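You operate a simulated robot arm through the tools that you are given. There is no shell and no other tool. Be economical: measure what you need, move in short steps, check, and stop when the job is done.

You are at the controls of a simulated two-armed robot. One attempt, no reset.

Task
Hold the low tray on the top of the green table steady with one hand and put the blue rolled strap from the top of the green table in it with the other.

Only the result counts: the job must be done as asked and must still hold three seconds after the hand-in. Knocking over, shifting, dropping, spilling or breaking anything else fails it.

Robot
Two 6-joint arms with two-finger parallel grippers on one trunk, on a base that drives. Base frame: it is fixed to the floor where the robot stands at the start and does not move with it; the origin is under the middle of the robot, x ahead of it, y to its left, z up; the surface under the hand at the start is at about z = 800. Lengths are in mm, angles in degrees, forces in N, time in s.
The left shoulder is at the start at [-77, 177, 832], the right one opposite. With the tool pointing down near the work surface each hand reaches from about 100 to 720 mm from the robot's upright axis, wherever it stands, measured 20 degrees to its own side. Payload 1.57 kg a hand.
The tool frame of a hand sits at the grasp point between the pads (the TCP): z along the fingers, y along the line on which they close. The tips reach 30 mm beyond it. The gripper opens to 80 mm. The fingers are 17 mm wide and 12 mm thick; the gripper's body (40 by 82 mm) begins 80 mm behind the TCP.
Orientation is told as [roll, pitch, yaw] about the base's x, y, z axes, in that order, counted from this pose: with the fingers straight down and closing along the base's y, the tool's x points along the base's -x, its y along +y and its z along -z.

Tools
- The arms move only by the tool apply_moves. It takes "left_motion", "right_motion" or both (then of equal length, played together; a hand with none holds still); each is a list of rows, each an object (a shift or turn left out is 0, a gripper value left out holds the last) with "grip": the gripper command, from -1 (fully open) to 1 (shut), values between in proportion; "translation": the shift along the tool's x, y, z in mm, a list of three; "angular": the turn, a rotation vector about the tool's x, y, z in degrees, a list of three. In form: [{"grip": grip, "translation": [tx, ty, tz], "angular": [rx, ry, rz]}, ...]. A call has 1 to 10 rows; each row shifts and turns the commanded pose from where the row before left it, along the tool's axes as they then stand. A row lasts 0.2 s, in which the tool goes at most 50 mm and 8.6 degrees; a call with a longer step from one row to the next is refused whole, and so is a gripper value outside its range. A pose out of reach is approached as far as the arm can. The call stops where the force on the tool passes 40 N (or 10 N more than at its start, if that is more) or the arm is blocked; 0.2 s more then pass. The fingers move at their own pace (about 72 mm/s each) and stop on an object; they squeeze with about 40 N. The grip force told is the motor's: it shows also when the fingers shut on nothing. Time passes only in rows, and 0.2 s behind the last, so rows that do not move let the fingers close. The reply holds the time, the measured pose of the TCP, the force on the tool along the base axes, the opening and the grip force, in the units named above and with some noise, with the torque about the TCP (base axes, N m) and any sound that the robot's microphone picked up, and new pictures: "show" is both (left out), scene, wrist or none (wrist: the cameras of the hands that moved).
- Cameras (640 x 400 px; columns grow to the right, rows downward): "scene" is now at [33, 6.1, 1548.9]; the picture's right is [0.07, -1.00, 0.00], its down [-0.80, -0.06, -0.60] and it looks along [0.60, 0.04, -0.80] (base axes); focal length 289 px, centre (320, 200). "left" rides on the left gripper at [72, 7, -122] in its tool frame; the picture's right is [-0.09, 1.00, 0.00], its down [-0.84, -0.08, -0.54] and it looks along [-0.54, -0.05, 0.84] (tool axes); focal length 238 px, centre (320, 200). "right" rides on the right gripper at [72, -7, -122] in its tool frame; the picture's right is [0.09, 1.00, 0.00], its down [-0.84, 0.08, -0.54] and it looks along [-0.54, 0.05, 0.84] (tool axes); focal length 238 px, centre (320, 200). There is no depth. A picture from a camera that has moved, and an enlarged one, comes with that camera's place and axes in the base frame and with its lens.
- lift_body(by): slides the trunk up (or, below 0, down) by that many mm; the arms and the scene camera ride with it, the base frame stays. It gives what a move gives, with no picture.
- steer(legs): drives the robot by 1 to 6 legs, each [ahead, left, turn to the left] in mm, mm and degrees, along the robot's own axes; the way and the turn of a leg run together, so that a leg with both is an arc; at most 1500 mm and 180 degrees a leg. The arms and the cameras ride along, it lands a little off, and it stops where it bumps. It gives what a move gives, and a new picture of the scene camera.
- aim_head(pan, tilt): turns the head with the scene camera to pan (to the left, within 143 degrees either way) and tilt (down, from -29 to 69), counted from straight ahead of the robot. It gives what a move gives, and a new picture of the scene camera.
- inspect(camera, box): a new picture of the part [left, top, right, bottom] of that camera's present view, enlarged. The clock stands still meanwhile.
- job_done(): hands the job in; it is judged then, once.

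Go step by step. Nothing tells you exact positions but the pictures and the camera data: compare them with the known pose of the tool, close in by small moves and look again before you grip or let go. The budget is 120 turns and 260 pictures, counting those below and the enlarged ones. Unless the task says otherwise, let go and move clear before handing in, and close with one line.

The tools are called after "Call:" as name(argument=value, ...) on one line, values as JSON. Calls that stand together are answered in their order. apply_moves: Moves the arms, as the interface text tells. Its arguments: {"type":"object","properties":{"left_motion":{"type":"array"},"right_motion":{"type":"array"},"show":{"type":"string","enum":["both","scene","wrist","none"]}},"required":[]} The other tools are called the same way: lift_body (by) slides the trunk up or down; steer (legs) drives the base; aim_head (pan, tilt) turns the head that bears the scene camera; inspect (camera, box) takes an enlarged picture of a part of a camera's view; job_done () hands the job in.

At the start:

```text
clock: 0.0
left_eef_pos: [391.5, 317.6, 1100.8]
left_tool_rot: [0.0, -0.1, 0.1]
left_wrist_force: [0.4, 0.0, -0.1]
left_wrist_torque: [-0.01, 0.03, 0.02]
left_grip_width: 80.2
left_gripper_force: 0.0
right_eef_pos: [408.8, -63.1, 1103.1]
right_tool_rot: [0.0, 0.0, 0.0]
right_wrist_force: [0.2, 0.2, 0.5]
right_wrist_torque: [0.0, -0.01, 0.0]
right_grip_width: 80.2
right_gripper_force: 0.0
trunk travel left (down, up): [-275.0, 53.0]
robot x, y, heading: [-0.1, -1.7, 0.1]
head pan, tilt: [4.1, 52.9]
```

scene: 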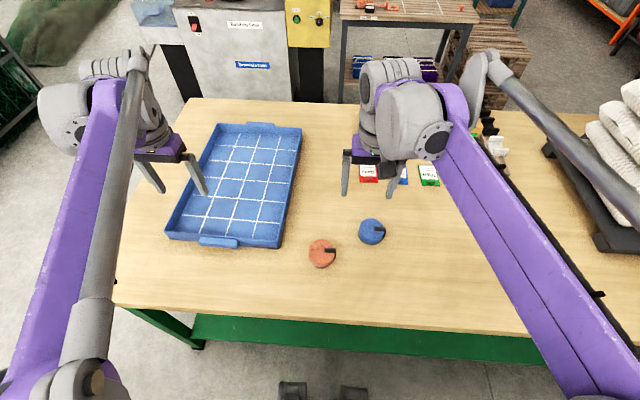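
right: 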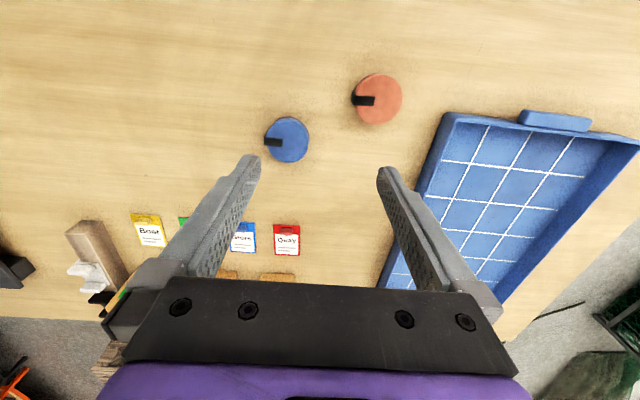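
left: 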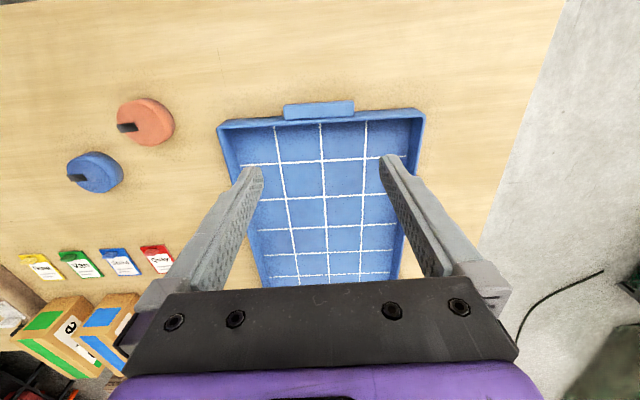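

I take the blue roll to be near [480, -115], with the table at z≈800. The tray spans about x 400–905 and y 144–462. I'll enlarge the views before moving.

Call:
inspect(camera="right", box=[240, 60, 440, 185])

Call:
inspect(camera="left", box=[200, 80, 460, 242])

Call:
inspect(camera="scene", box=[150, 110, 400, 266])

```text
3.20 times, centred on (340, 122) of right
camera zoom: at [337.3, -70.8, 1227.8], right [-0.09, 1.0, 0.0], down [0.84, 0.08, 0.54], along [0.54, 0.05, -0.84], focal length 763 px, centre (256, 448)
```

zoom: 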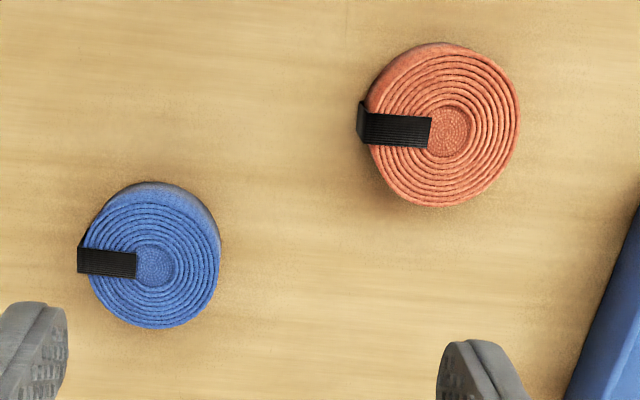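

```text
2.46 times, centred on (330, 161) of left
camera zoom: at [319.4, 324.7, 1223.1], right [0.09, 1.0, 0.0], down [0.84, -0.08, 0.54], along [0.54, -0.05, -0.84], focal length 587 px, centre (295, 296)
```

zoom: 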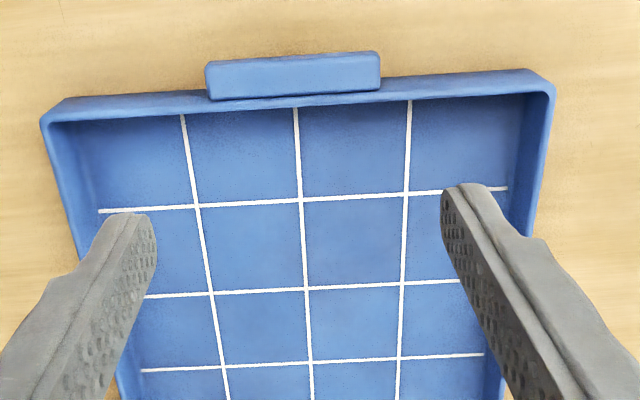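

```text
2.56 times, centred on (275, 188) of scene
camera zoom: at [33.0, 6.1, 1548.9], right [0.07, -1.0, 0.0], down [-0.8, -0.06, -0.6], along [0.6, 0.04, -0.8], focal length 739 px, centre (435, 231)
```

zoom: 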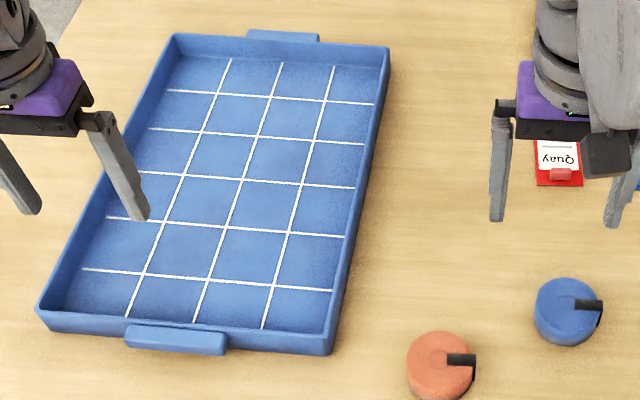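

The blue roll is about 70 mm across, with its strap tab toward -y, so I'll grip it on a diagonal. Both hands go above their targets first: the right over the roll turned 45°, the left over the tray's left wall.

Call:
apply_moves(right_motion=[{"grip": -1, "translation": [-18, -13, 26]}, {"translation": [-18, -13, 26]}, {"translation": [-18, -13, 26]}, {"translation": [-17, -14, 25]}, {"angular": [0, 0, 7.5]}, {"angular": [0, 0, 7.5]}, {"angular": [0, 0, 7.5]}, {"angular": [0, 0, 7.5]}, {"angular": [0, 0, 7.5]}, {"angular": [0, 0, 7.5]}], left_motion=[{"grip": -1, "translation": [-7, 16, 15]}, {"translation": [-7, 16, 15]}, {"translation": [-7, 16, 15]}, {"translation": [-7, 16, 15]}, {"translation": [-7, 16, 15]}, {"translation": [-7, 16, 15]}, {"translation": [-7, 16, 15]}, {"translation": [-7, 16, 15]}, {"translation": [-7, 16, 15]}, {"translation": [-7, 16, 15]}])

```text
clock: 2.2
left_eef_pos: [459.6, 477.9, 950.4]
left_tool_rot: [-0.1, 0.0, 0.0]
left_wrist_force: [-0.2, -0.5, -0.1]
left_wrist_torque: [-0.02, 0.02, 0.01]
left_grip_width: 80.3
left_gripper_force: 0.0
right_eef_pos: [480.8, -116.1, 1000.4]
right_tool_rot: [0.0, 0.0, -45.1]
right_wrist_force: [-0.2, -0.7, -1.0]
right_wrist_torque: [-0.01, -0.04, -0.02]
right_grip_width: 80.3
right_gripper_force: 0.1
trunk travel left (down, up): [-275.0, 53.0]
robot x, y, heading: [6.1, -0.4, 0.0]
head pan, tilt: [4.1, 52.9]
camera scene: at [33.6, 6.9, 1548.9], right [0.07, -1.0, 0.0], down [-0.8, -0.06, -0.6], along [0.6, 0.04, -0.8], focal length 289 px, centre (320, 200)
camera right: at [425.5, -70.3, 1124.7], right [0.64, 0.77, 0.0], down [0.65, -0.54, 0.54], along [0.42, -0.35, -0.84], focal length 238 px, centre (320, 200)
camera left: at [388.5, 484.5, 1071.7], right [0.09, 1.0, 0.0], down [0.84, -0.08, 0.54], along [0.54, -0.05, -0.84], focal length 238 px, centre (320, 200)
```

scene: 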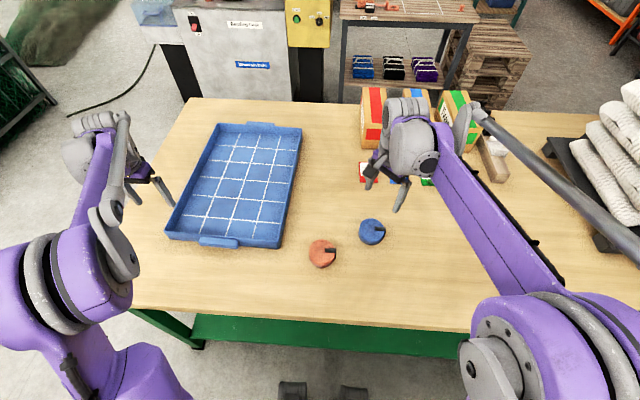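
right: 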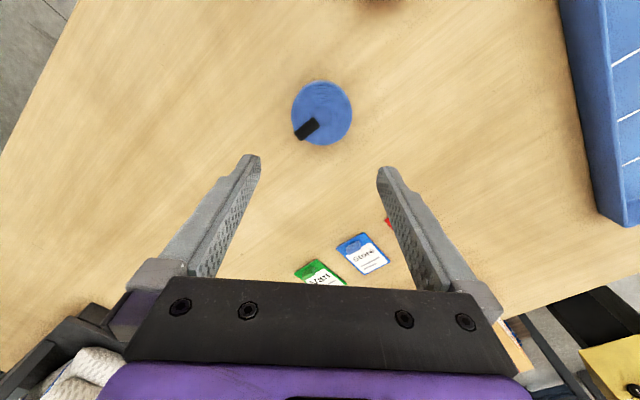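
left: 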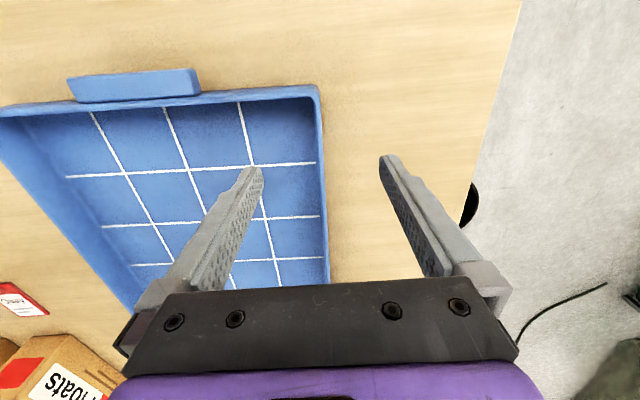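

The left hand is centred over the tray wall (y≈478) and the right is nearly over the roll. I'll lower both partway and look again.

Call:
apply_moves(right_motion=[{"translation": [0, 2, 35]}, {"translation": [0, 0, 35]}, {"translation": [0, 0, 30]}], left_motion=[{"translation": [0, 0, 25]}, {"translation": [0, 0, 25]}, {"translation": [0, 0, 20]}], show="wrist")

Call:
inspect(camera="right", box=[220, 20, 420, 145])

Call:
inspect(camera="left", box=[220, 60, 420, 185])

```text
clock: 3.0
left_eef_pos: [460.5, 477.3, 881.7]
left_tool_rot: [0.1, 0.0, 0.0]
left_wrist_force: [0.0, 0.8, 0.4]
left_wrist_torque: [-0.01, 0.03, -0.02]
left_grip_width: 80.1
left_gripper_force: 0.1
right_eef_pos: [482.9, -112.7, 900.3]
right_tool_rot: [0.0, 0.1, -44.9]
right_wrist_force: [-1.0, 0.3, 0.6]
right_wrist_torque: [-0.02, -0.01, 0.01]
right_grip_width: 80.1
right_gripper_force: 0.0
trunk travel left (down, up): [-275.0, 53.0]
robot x, y, heading: [3.1, -1.4, -0.2]
head pan, tilt: [4.1, 52.9]
camera right: at [427.4, -66.8, 1024.0], right [0.64, 0.77, 0.0], down [0.65, -0.54, 0.54], along [0.42, -0.35, -0.84], focal length 238 px, centre (320, 200)
camera left: at [388.4, 483.9, 1003.0], right [0.09, 1.0, 0.0], down [0.84, -0.08, 0.54], along [0.54, -0.05, -0.84], focal length 238 px, centre (320, 200)
```

right: 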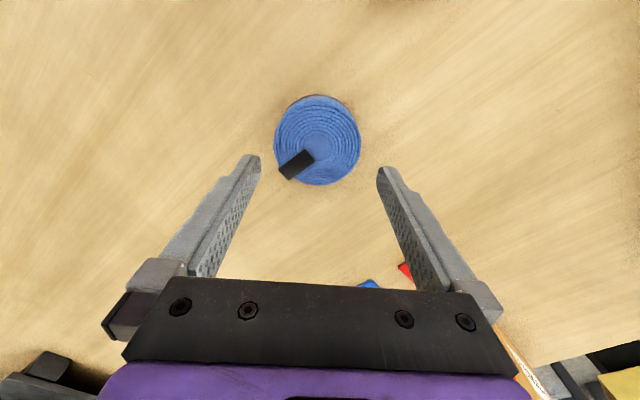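
left: 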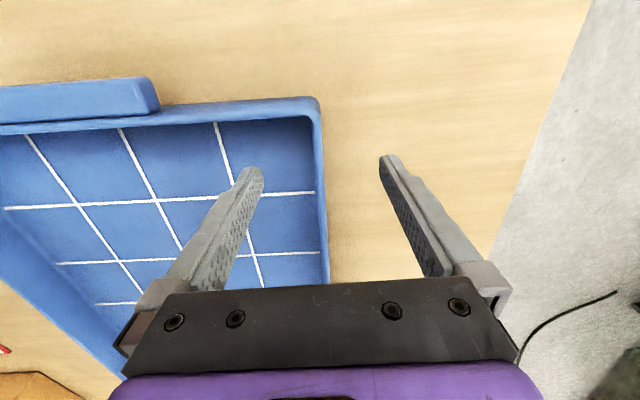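

```text
3.20 times, centred on (320, 82) of right
camera zoom: at [427.4, -66.8, 1024.0], right [0.64, 0.77, 0.0], down [0.65, -0.54, 0.54], along [0.42, -0.35, -0.84], focal length 763 px, centre (320, 576)
```

zoom: 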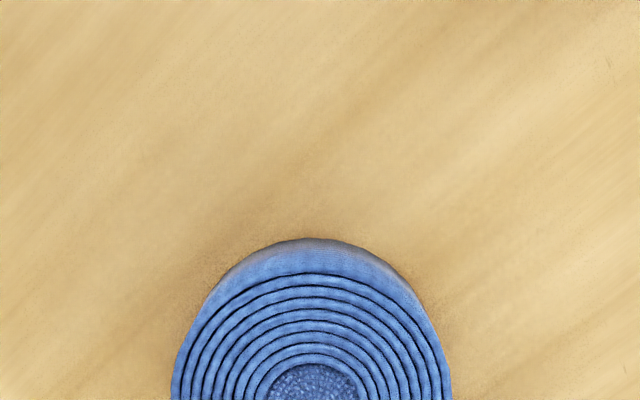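

```text
3.20 times, centred on (320, 122) of left
camera zoom: at [388.4, 483.9, 1003.0], right [0.09, 1.0, 0.0], down [0.84, -0.08, 0.54], along [0.54, -0.05, -0.84], focal length 763 px, centre (320, 448)
```

zoom: 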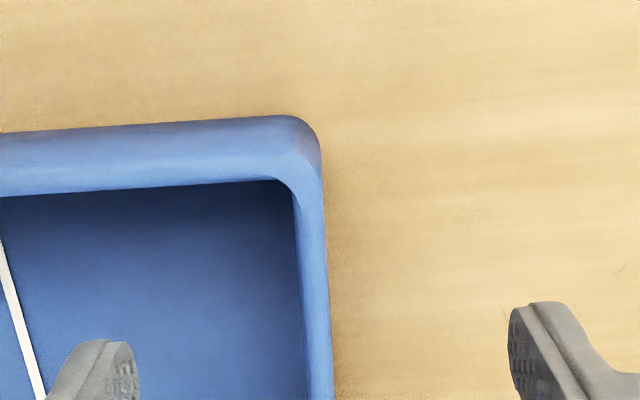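

The roll lies about 2–3 mm to the -y side of the right tool, and the left fingers straddle the wall at y≈475. I'll make these small corrections and lower again.

Call:
apply_moves(right_motion=[{"translation": [1, -2, 10]}, {"translation": [0, 0, 10]}, {"translation": [0, 0, 10]}], left_motion=[{"translation": [0, -2, 12]}, {"translation": [0, 0, 12]}, {"translation": [0, 0, 8]}], show="wrist")

Call:
inspect(camera="right", box=[220, 90, 420, 215])

Call:
inspect(camera="left", box=[220, 90, 420, 215])

```text
clock: 3.8
left_eef_pos: [460.8, 473.8, 849.6]
left_tool_rot: [0.0, 0.0, 0.0]
left_wrist_force: [0.4, 1.6, -0.1]
left_wrist_torque: [0.0, 0.01, -0.01]
left_grip_width: 79.9
left_gripper_force: 0.0
right_eef_pos: [479.2, -115.6, 869.9]
right_tool_rot: [-0.1, 0.1, -45.0]
right_wrist_force: [0.3, 0.6, 1.2]
right_wrist_torque: [0.0, 0.0, -0.01]
right_grip_width: 80.0
right_gripper_force: 0.0
trunk travel left (down, up): [-275.0, 53.0]
robot x, y, heading: [-1.7, -0.7, -0.2]
head pan, tilt: [4.1, 52.9]
camera right: at [424.3, -68.8, 993.8], right [0.64, 0.77, 0.0], down [0.65, -0.54, 0.54], along [0.42, -0.35, -0.84], focal length 238 px, centre (320, 200)
camera left: at [388.5, 482.2, 971.2], right [0.09, 1.0, 0.0], down [0.84, -0.08, 0.54], along [0.54, -0.05, -0.84], focal length 238 px, centre (320, 200)
```

right: 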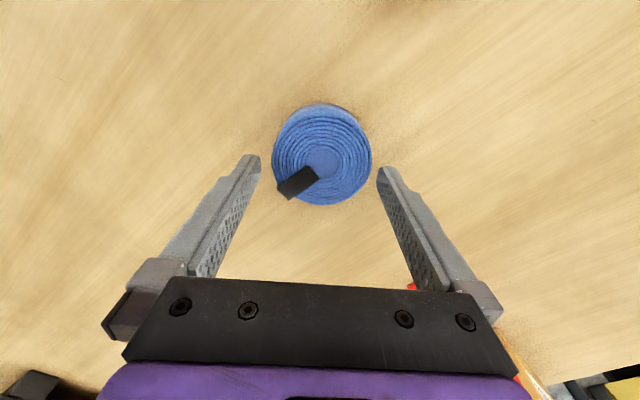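
left: 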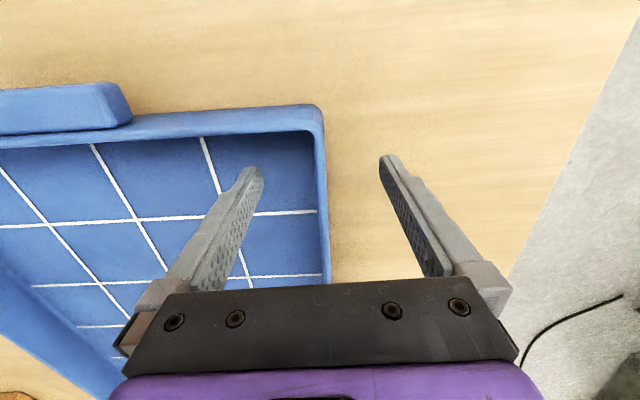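

```text
3.20 times, centred on (320, 152) of right
camera zoom: at [424.3, -68.8, 993.8], right [0.64, 0.77, 0.0], down [0.65, -0.54, 0.54], along [0.42, -0.35, -0.84], focal length 763 px, centre (320, 352)
```

zoom: 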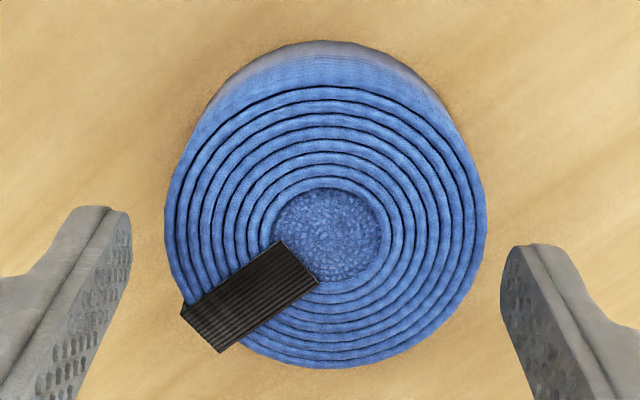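

```text
3.20 times, centred on (320, 152) of left
camera zoom: at [388.5, 482.2, 971.2], right [0.09, 1.0, 0.0], down [0.84, -0.08, 0.54], along [0.54, -0.05, -0.84], focal length 763 px, centre (320, 352)
```

zoom: 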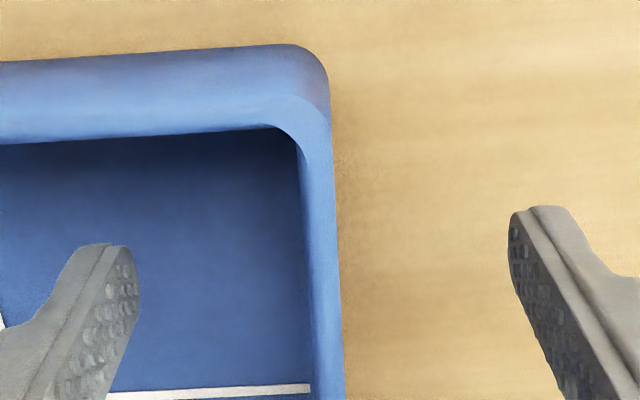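

The roll (about 73 mm across, top z≈834) is within about 1 mm of centre, with the tab clear of the fingers. I'll lower the right hand slowly around it and take the left a few mm deeper over the wall.

Call:
apply_moves(right_motion=[{"translation": [0, 1, 5]}, {"translation": [0, 0, 6]}, {"translation": [0, 0, 5]}, {"translation": [0, 0, 5]}, {"translation": [0, 0, 5]}, {"translation": [0, 0, 4]}], left_motion=[{"translation": [0, 0.5, 2]}, {"translation": [0, 0, 2]}, {"translation": [0, 0, 1]}, {}, {}, {}], show="wrist")

Call:
inspect(camera="right", box=[220, 120, 420, 245])

```text
clock: 5.2
left_eef_pos: [460.7, 476.1, 845.3]
left_tool_rot: [0.0, 0.0, 0.1]
left_wrist_force: [0.9, -0.2, 0.9]
left_wrist_torque: [0.0, -0.03, 0.0]
left_grip_width: 80.0
left_gripper_force: 0.0
right_eef_pos: [481.0, -115.0, 839.8]
right_tool_rot: [0.0, 0.0, -45.0]
right_wrist_force: [-0.2, 0.9, 1.0]
right_wrist_torque: [-0.03, -0.02, 0.02]
right_grip_width: 80.0
right_gripper_force: 0.0
trunk travel left (down, up): [-275.0, 53.0]
robot x, y, heading: [0.8, -0.1, -0.2]
head pan, tilt: [4.1, 52.9]
camera right: at [424.9, -69.0, 965.0], right [0.64, 0.77, 0.0], down [0.65, -0.54, 0.54], along [0.42, -0.35, -0.84], focal length 238 px, centre (320, 200)
camera left: at [389.2, 482.8, 966.6], right [0.09, 1.0, 0.0], down [0.84, -0.08, 0.54], along [0.54, -0.05, -0.84], focal length 238 px, centre (320, 200)
```

right: 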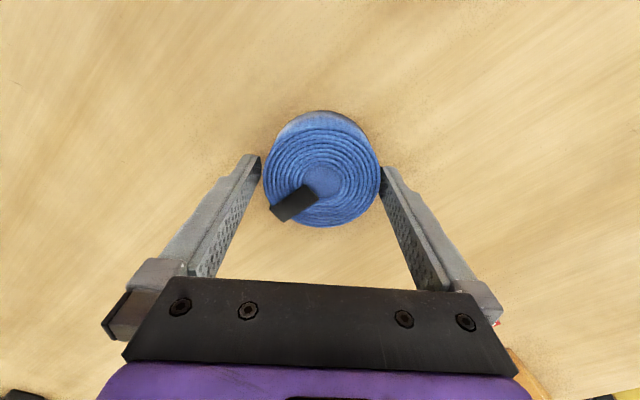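
left: 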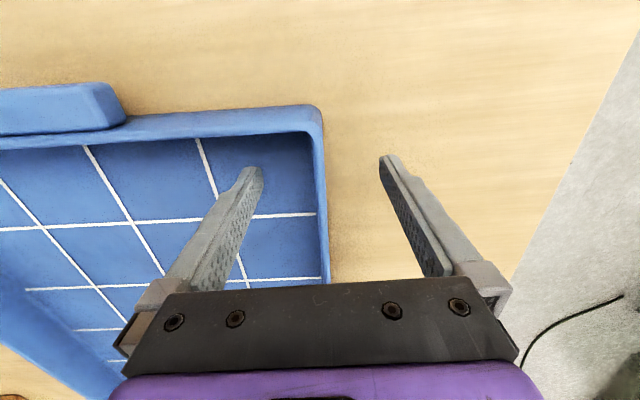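

```text
3.20 times, centred on (320, 182) of right
camera zoom: at [424.9, -69.0, 965.0], right [0.64, 0.77, 0.0], down [0.65, -0.54, 0.54], along [0.42, -0.35, -0.84], focal length 763 px, centre (320, 256)
```

zoom: 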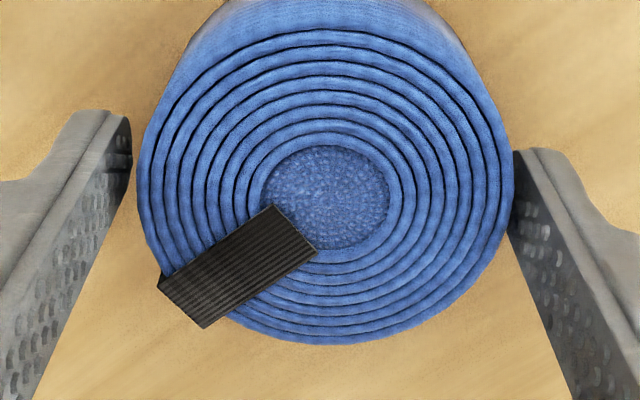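

The fingers straddle the roll without contact (tips about z 810) and the left fingers straddle the wall. I'll close both grippers.

Call:
apply_moves(right_motion=[{"translation": [0, 0.5, 2]}, {"grip": 1}, {"grip": 1}, {"grip": 1}, {"grip": 1}], left_motion=[{"grip": 1}, {"grip": 1}, {"grip": 1}, {"grip": 1}, {"grip": 1}])

```text
clock: 6.4
left_eef_pos: [461.2, 475.7, 844.8]
left_tool_rot: [0.0, 0.0, 0.0]
left_wrist_force: [-1.0, 1.6, 3.1]
left_wrist_torque: [0.02, -0.01, -0.45]
left_grip_width: 6.1
left_gripper_force: 25.8
right_eef_pos: [480.4, -114.4, 838.8]
right_tool_rot: [0.0, 0.0, -45.0]
right_wrist_force: [1.5, -0.2, -0.1]
right_wrist_torque: [0.06, -0.1, 0.0]
right_grip_width: 74.4
right_gripper_force: 40.6
trunk travel left (down, up): [-275.0, 53.0]
robot x, y, heading: [1.1, -2.4, 0.0]
head pan, tilt: [4.1, 52.9]
camera scene: at [32.9, 6.2, 1549.0], right [0.07, -1.0, 0.0], down [-0.8, -0.06, -0.6], along [0.6, 0.04, -0.8], focal length 289 px, centre (320, 200)
camera right: at [425.2, -68.8, 963.5], right [0.64, 0.77, 0.0], down [0.65, -0.54, 0.54], along [0.42, -0.35, -0.84], focal length 238 px, centre (320, 200)
camera left: at [389.1, 483.0, 966.7], right [0.09, 1.0, 0.0], down [0.84, -0.08, 0.54], along [0.54, -0.05, -0.84], focal length 238 px, centre (320, 200)
```

scene: 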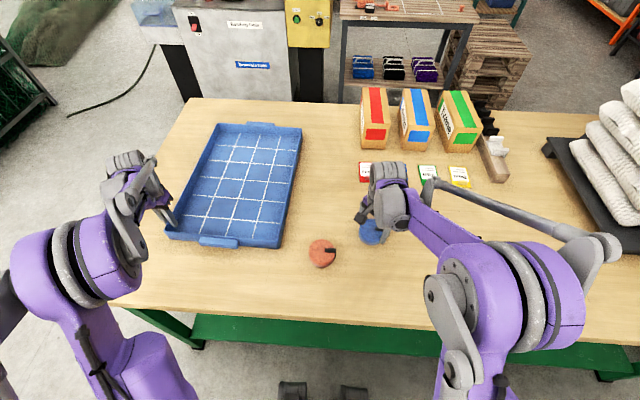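
right: 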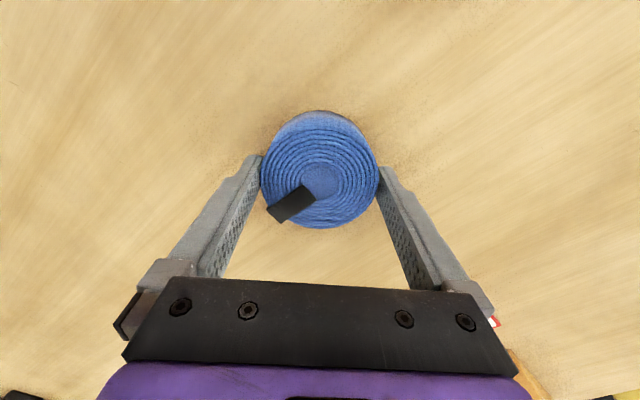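
left: 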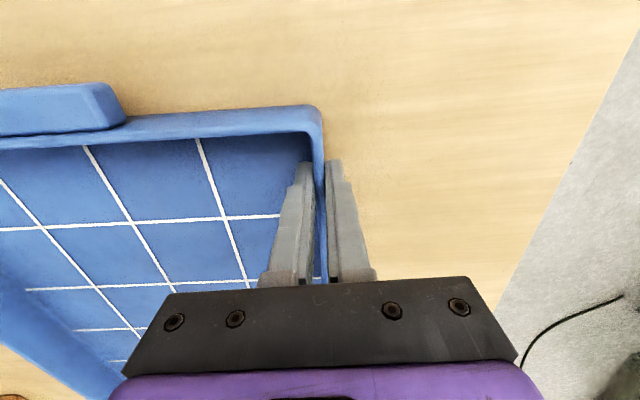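

The left hand has the wall (6 mm opening) and the right has the roll (74 mm). I'll lift the roll and check it's secure.

Call:
apply_moves(right_motion=[{"translation": [0, 0, -10]}, {"translation": [0, 0, -20]}, {"translation": [0, 0, -30]}, {"translation": [0, 0, -25]}, {}], show="wrist")

```text
clock: 7.6
left_eef_pos: [459.9, 475.5, 845.7]
left_tool_rot: [-0.1, 0.1, 0.0]
left_wrist_force: [0.5, 3.9, 3.2]
left_wrist_torque: [0.01, 0.03, -0.42]
left_grip_width: 6.2
left_gripper_force: 25.9
right_eef_pos: [479.8, -115.9, 921.5]
right_tool_rot: [0.0, 0.0, -45.0]
right_wrist_force: [0.3, -0.1, -1.6]
right_wrist_torque: [-0.01, -0.02, 0.0]
right_grip_width: 73.9
right_gripper_force: 39.5
trunk travel left (down, up): [-275.0, 53.0]
robot x, y, heading: [-0.4, 1.7, 0.1]
head pan, tilt: [4.1, 52.9]
camera right: at [424.6, -69.1, 1046.0], right [0.64, 0.77, 0.0], down [0.65, -0.54, 0.54], along [0.42, -0.35, -0.84], focal length 238 px, centre (320, 200)
```

right: 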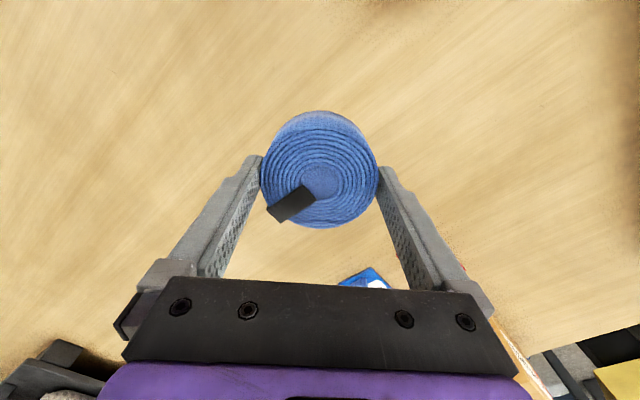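

The roll is lifted and secure. Next I'll carry it over the tray to about [500, 240].

Call:
apply_moves(right_motion=[{"translation": [12, 13, 0]}, {"translation": [24, 27, 0]}, {"translation": [26, 29, 0]}, {"translation": [26, 29, 0]}, {"translation": [26, 29, 0]}, {"translation": [26, 29, 0]}, {"translation": [26, 29, 0]}, {"translation": [26, 29, 0]}, {"translation": [24, 27, 0]}, {"translation": [20, 23, 0]}])

```text
clock: 9.8
left_eef_pos: [460.0, 476.1, 844.0]
left_tool_rot: [0.0, 0.0, 0.1]
left_wrist_force: [-0.3, 1.8, 1.8]
left_wrist_torque: [-0.09, 0.18, -0.41]
left_grip_width: 6.0
left_gripper_force: 26.2
right_eef_pos: [500.6, 240.2, 925.8]
right_tool_rot: [0.0, 0.0, -45.1]
right_wrist_force: [-0.3, -0.1, -2.4]
right_wrist_torque: [-0.01, 0.05, 0.01]
right_grip_width: 73.9
right_gripper_force: 39.8
trunk travel left (down, up): [-275.0, 53.0]
robot x, y, heading: [0.4, -2.4, -0.1]
head pan, tilt: [4.1, 52.9]
camera scene: at [32.7, 6.3, 1549.0], right [0.07, -1.0, 0.0], down [-0.8, -0.06, -0.6], along [0.6, 0.04, -0.8], focal length 289 px, centre (320, 200)
camera right: at [444.7, 286.7, 1049.2], right [0.64, 0.77, 0.0], down [0.65, -0.54, 0.54], along [0.42, -0.35, -0.84], focal length 238 px, centre (320, 200)
```

scene: 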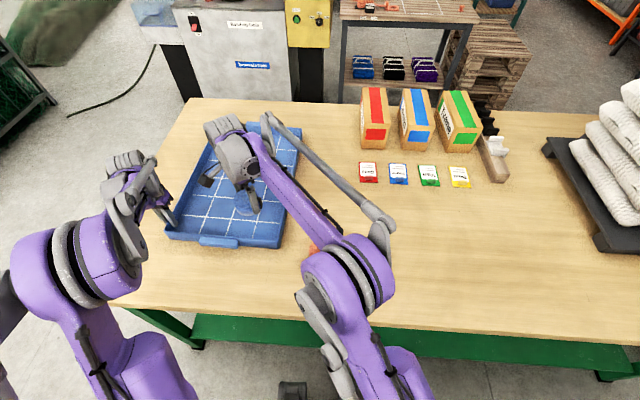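
right: 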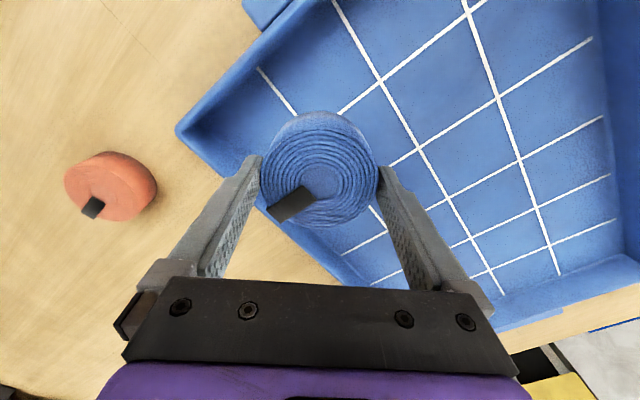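

The roll is over the tray, clear of the walls. I'll shift 30 mm further in, lower most of the way, then finish slowly while watching the force.

Call:
apply_moves(right_motion=[{"translation": [21, 21, 0]}, {"translation": [0, 0, 20]}, {"translation": [0, 0, 25]}, {"translation": [0, 0, 15]}, {"translation": [0, 0, 7]}, {}], show="wrist")

Call:
apply_moves(right_motion=[{"translation": [0, 0, 3]}, {"translation": [0, 0, 3]}, {"translation": [0, 0, 2]}, {}], show="none")

```text
clock: 11.2
left_eef_pos: [460.8, 475.8, 844.3]
left_tool_rot: [0.1, 0.0, 0.0]
left_wrist_force: [-2.9, -2.9, -0.7]
left_wrist_torque: [-0.04, 0.02, -0.4]
left_grip_width: 6.3
left_gripper_force: 26.1
right_eef_pos: [499.2, 269.4, 856.4]
right_tool_rot: [0.0, 0.0, -45.0]
right_wrist_force: [0.0, -0.3, -1.7]
right_wrist_torque: [0.04, 0.01, 0.04]
right_grip_width: 74.0
right_gripper_force: 39.8
trunk travel left (down, up): [-275.0, 53.0]
robot x, y, heading: [1.7, 1.1, 0.5]
head pan, tilt: [4.1, 52.9]
camera right: at [444.5, 315.0, 981.4], right [0.64, 0.77, 0.0], down [0.65, -0.54, 0.54], along [0.42, -0.35, -0.84], focal length 238 px, centre (320, 200)
```

right: 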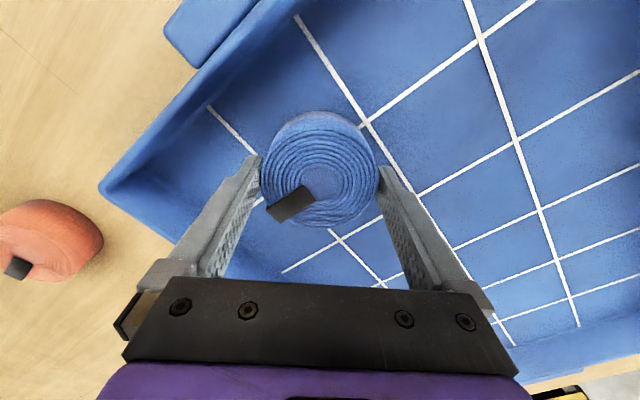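

```text
clock: 12.2
left_eef_pos: [460.2, 476.1, 845.4]
left_tool_rot: [0.0, -0.1, 0.1]
left_wrist_force: [-1.9, -2.0, -0.2]
left_wrist_torque: [0.0, 0.07, -0.46]
left_grip_width: 6.2
left_gripper_force: 26.0
right_eef_pos: [499.6, 268.4, 849.1]
right_tool_rot: [0.0, -0.1, -45.1]
right_wrist_force: [1.2, 0.9, -1.2]
right_wrist_torque: [0.01, -0.02, -0.03]
right_grip_width: 74.2
right_gripper_force: 39.7
trunk travel left (down, up): [-275.0, 53.0]
robot x, y, heading: [-0.2, 2.0, -0.1]
head pan, tilt: [4.1, 52.9]
```

No contact yet at z 849, so I'll go down a few mm more in small steps.

Call:
apply_moves(right_motion=[{"translation": [0, 0, 1.5]}, {"translation": [0, 0, 1.5]}, {}], show="none")

```text
clock: 13.0
left_eef_pos: [460.2, 476.4, 845.5]
left_tool_rot: [0.1, -0.1, 0.0]
left_wrist_force: [-2.6, -3.2, 0.2]
left_wrist_torque: [-0.06, 0.07, -0.45]
left_grip_width: 6.1
left_gripper_force: 26.0
right_eef_pos: [499.9, 267.7, 847.1]
right_tool_rot: [0.0, -0.1, -45.0]
right_wrist_force: [0.7, 0.8, -2.1]
right_wrist_torque: [-0.02, -0.01, -0.02]
right_grip_width: 74.1
right_gripper_force: 39.5
trunk travel left (down, up): [-275.0, 53.0]
robot x, y, heading: [2.0, 2.1, 0.1]
head pan, tilt: [4.1, 52.9]
```

Call:
apply_moves(right_motion=[{"translation": [0, 0, 1.5]}, {"translation": [0, 0, 1]}, {}], show="none")

```text
clock: 13.8
left_eef_pos: [460.5, 475.5, 844.5]
left_tool_rot: [0.1, 0.0, 0.0]
left_wrist_force: [-0.5, -3.1, -0.9]
left_wrist_torque: [-0.02, 0.4, -0.43]
left_grip_width: 6.2
left_gripper_force: 25.8
right_eef_pos: [498.7, 268.4, 844.4]
right_tool_rot: [0.1, 0.1, -44.9]
right_wrist_force: [3.4, 4.1, 18.8]
right_wrist_torque: [0.01, 0.04, 0.1]
right_grip_width: 74.0
right_gripper_force: 39.4
trunk travel left (down, up): [-275.0, 53.0]
robot x, y, heading: [-0.6, -0.6, -0.1]
head pan, tilt: [4.1, 52.9]
```

The right hand now reads 19 N upward, so the roll is on the tray floor. I'll open the fingers and raise straight up with the left hand still holding.

Call:
apply_moves(right_motion=[{"translation": [0, 0, -0.7]}, {"grip": -1}, {"grip": -1}, {"grip": -1}], show="wrist")

Call:
inspect(camera="right", box=[220, 120, 420, 245])

```text
clock: 14.8
left_eef_pos: [460.7, 476.8, 846.4]
left_tool_rot: [0.0, 0.0, 0.0]
left_wrist_force: [-0.9, -1.1, -0.2]
left_wrist_torque: [-0.05, -0.21, -0.44]
left_grip_width: 6.2
left_gripper_force: 26.1
right_eef_pos: [499.0, 267.8, 845.1]
right_tool_rot: [0.0, 0.0, -45.0]
right_wrist_force: [-0.9, -0.3, -0.9]
right_wrist_torque: [-0.02, 0.04, 0.01]
right_grip_width: 80.1
right_gripper_force: 0.1
trunk travel left (down, up): [-275.0, 53.0]
robot x, y, heading: [-2.5, -3.4, -0.2]
head pan, tilt: [4.1, 52.9]
camera right: at [444.3, 314.0, 969.5], right [0.64, 0.77, 0.0], down [0.65, -0.54, 0.54], along [0.42, -0.35, -0.84], focal length 238 px, centre (320, 200)
```

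right: 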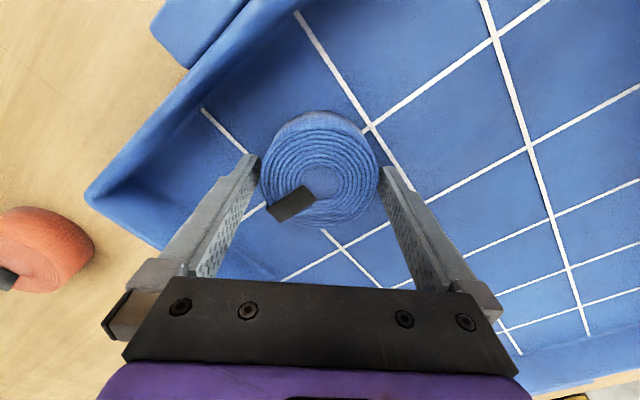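

```text
3.20 times, centred on (320, 182) of right
camera zoom: at [444.3, 314.0, 969.5], right [0.64, 0.77, 0.0], down [0.65, -0.54, 0.54], along [0.42, -0.35, -0.84], focal length 763 px, centre (320, 256)
```

zoom: 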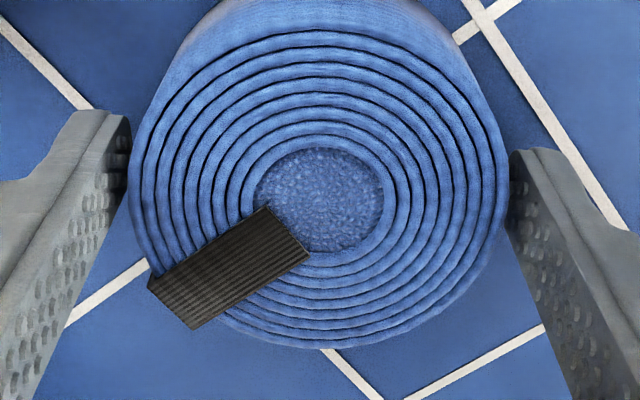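

The fingers are free on both sides. I'll centre by about 1 mm and raise.

Call:
apply_moves(right_motion=[{"translation": [0, -1, -3]}, {"translation": [0, 0, -10]}, {"translation": [0, 0, -20]}, {"translation": [0, 0, -40]}, {"translation": [0, 0, -40]}])

```text
clock: 16.0
left_eef_pos: [459.3, 476.2, 844.5]
left_tool_rot: [0.0, 0.0, -0.1]
left_wrist_force: [0.5, 0.9, 0.5]
left_wrist_torque: [-0.02, 0.06, -0.46]
left_grip_width: 6.4
left_gripper_force: 26.4
right_eef_pos: [500.7, 267.6, 957.2]
right_tool_rot: [0.0, 0.0, -45.0]
right_wrist_force: [0.3, 0.3, 0.2]
right_wrist_torque: [0.01, -0.03, -0.03]
right_grip_width: 80.1
right_gripper_force: 0.1
trunk travel left (down, up): [-275.0, 53.0]
robot x, y, heading: [-3.7, -0.0, 0.1]
head pan, tilt: [4.1, 52.9]
camera scene: at [33.0, 6.0, 1549.0], right [0.07, -1.0, 0.0], down [-0.8, -0.06, -0.6], along [0.6, 0.04, -0.8], focal length 289 px, centre (320, 200)
camera right: at [445.8, 313.8, 1081.2], right [0.64, 0.77, 0.0], down [0.65, -0.54, 0.54], along [0.42, -0.35, -0.84], focal length 238 px, centre (320, 200)
```

scene: 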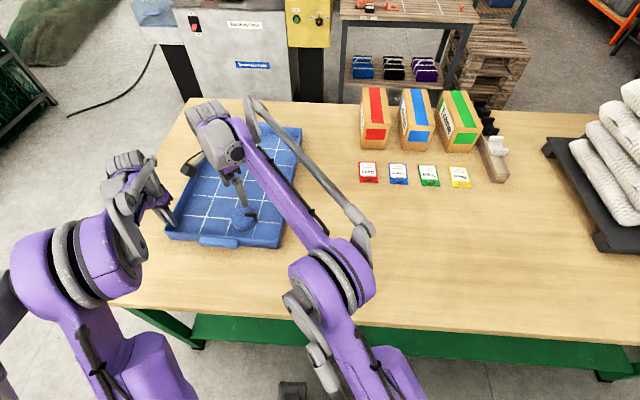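
right: 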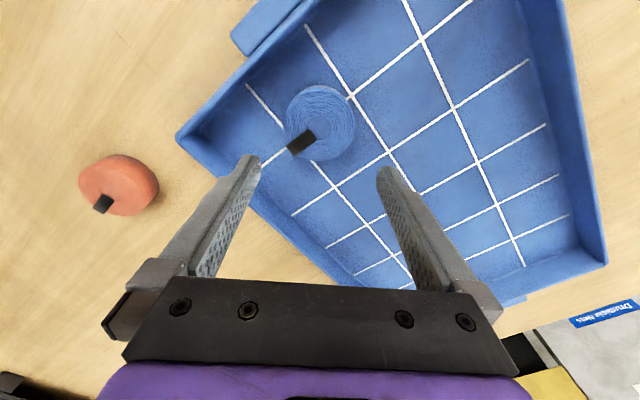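

The roll rests flat in the tray. I'll move the right hand away, then release the wall and raise the left hand.

Call:
apply_moves(right_motion=[{"translation": [-24, -27, -10]}, {"translation": [-26, -29, -10]}, {"translation": [-26, -29, 0]}, {"translation": [-26, -29, 0]}, {"translation": [-26, -29, 0]}, {"translation": [-26, -29, 0]}, {"translation": [-26, -29, 0]}, {"translation": [-26, -29, 0]}, {"translation": [-24, -27, 0]}], show="none")

Call:
apply_moves(left_motion=[{"grip": -1}, {"grip": -1}, {"grip": -1}, {"translation": [0, 0, -10]}, {"translation": [0, 0, -25]}, {"translation": [0, 0, -40]}, {"translation": [0, 0, -40]}])

```text
clock: 18.0
left_eef_pos: [460.2, 476.2, 844.7]
left_tool_rot: [0.0, 0.0, 0.0]
left_wrist_force: [-1.1, -0.5, 1.1]
left_wrist_torque: [0.09, -0.27, -0.41]
left_grip_width: 6.3
left_gripper_force: 26.3
right_eef_pos: [480.1, -77.6, 975.0]
right_tool_rot: [-0.1, -0.1, -45.0]
right_wrist_force: [0.0, 0.4, -0.1]
right_wrist_torque: [-0.04, -0.02, -0.01]
right_grip_width: 80.3
right_gripper_force: 0.0
trunk travel left (down, up): [-275.0, 53.0]
robot x, y, heading: [-0.9, 1.9, -0.1]
head pan, tilt: [4.1, 52.9]
```

```text
clock: 19.6
left_eef_pos: [460.2, 474.5, 958.1]
left_tool_rot: [0.1, 0.1, 0.0]
left_wrist_force: [-0.2, -0.4, 0.0]
left_wrist_torque: [0.03, -0.04, 0.0]
left_grip_width: 80.0
left_gripper_force: 0.1
right_eef_pos: [480.2, -77.3, 975.7]
right_tool_rot: [0.0, 0.0, -45.1]
right_wrist_force: [-1.0, -0.2, 0.0]
right_wrist_torque: [0.01, 0.05, -0.01]
right_grip_width: 79.9
right_gripper_force: 0.0
trunk travel left (down, up): [-275.0, 53.0]
robot x, y, heading: [1.6, -2.5, 0.1]
head pan, tilt: [4.1, 52.9]
camera scene: at [32.6, 5.6, 1549.0], right [0.07, -1.0, 0.0], down [-0.8, -0.06, -0.6], along [0.6, 0.04, -0.8], focal length 289 px, centre (320, 200)
camera left: at [388.0, 480.9, 1080.5], right [0.09, 1.0, 0.0], down [0.84, -0.08, 0.54], along [0.54, -0.05, -0.84], focal length 238 px, centre (320, 200)
```

scene: 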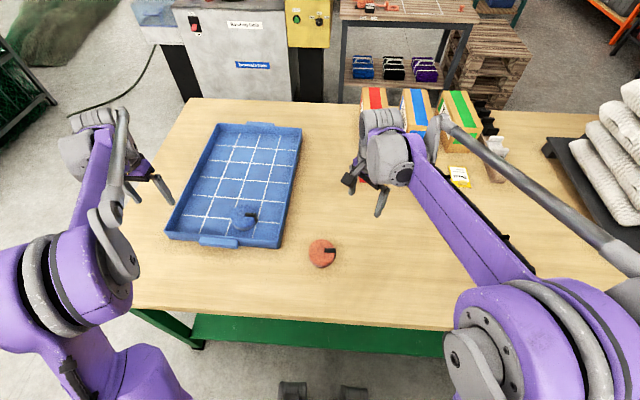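
left: 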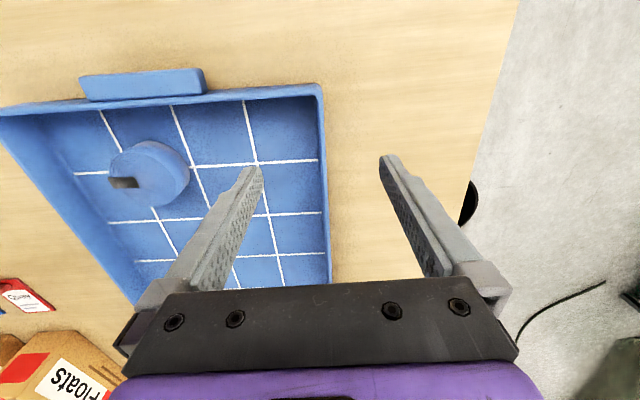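

The blue roll lies in the tray, the tray hasn't moved, both hands are clear and nothing else was disturbed. I'm handing in.

Call:
job_done()

```text
The job is handed in.
```

The blue rolled strap is in the tray: the left hand held the tray's wall while the right hand placed it, and I've handed the job in.
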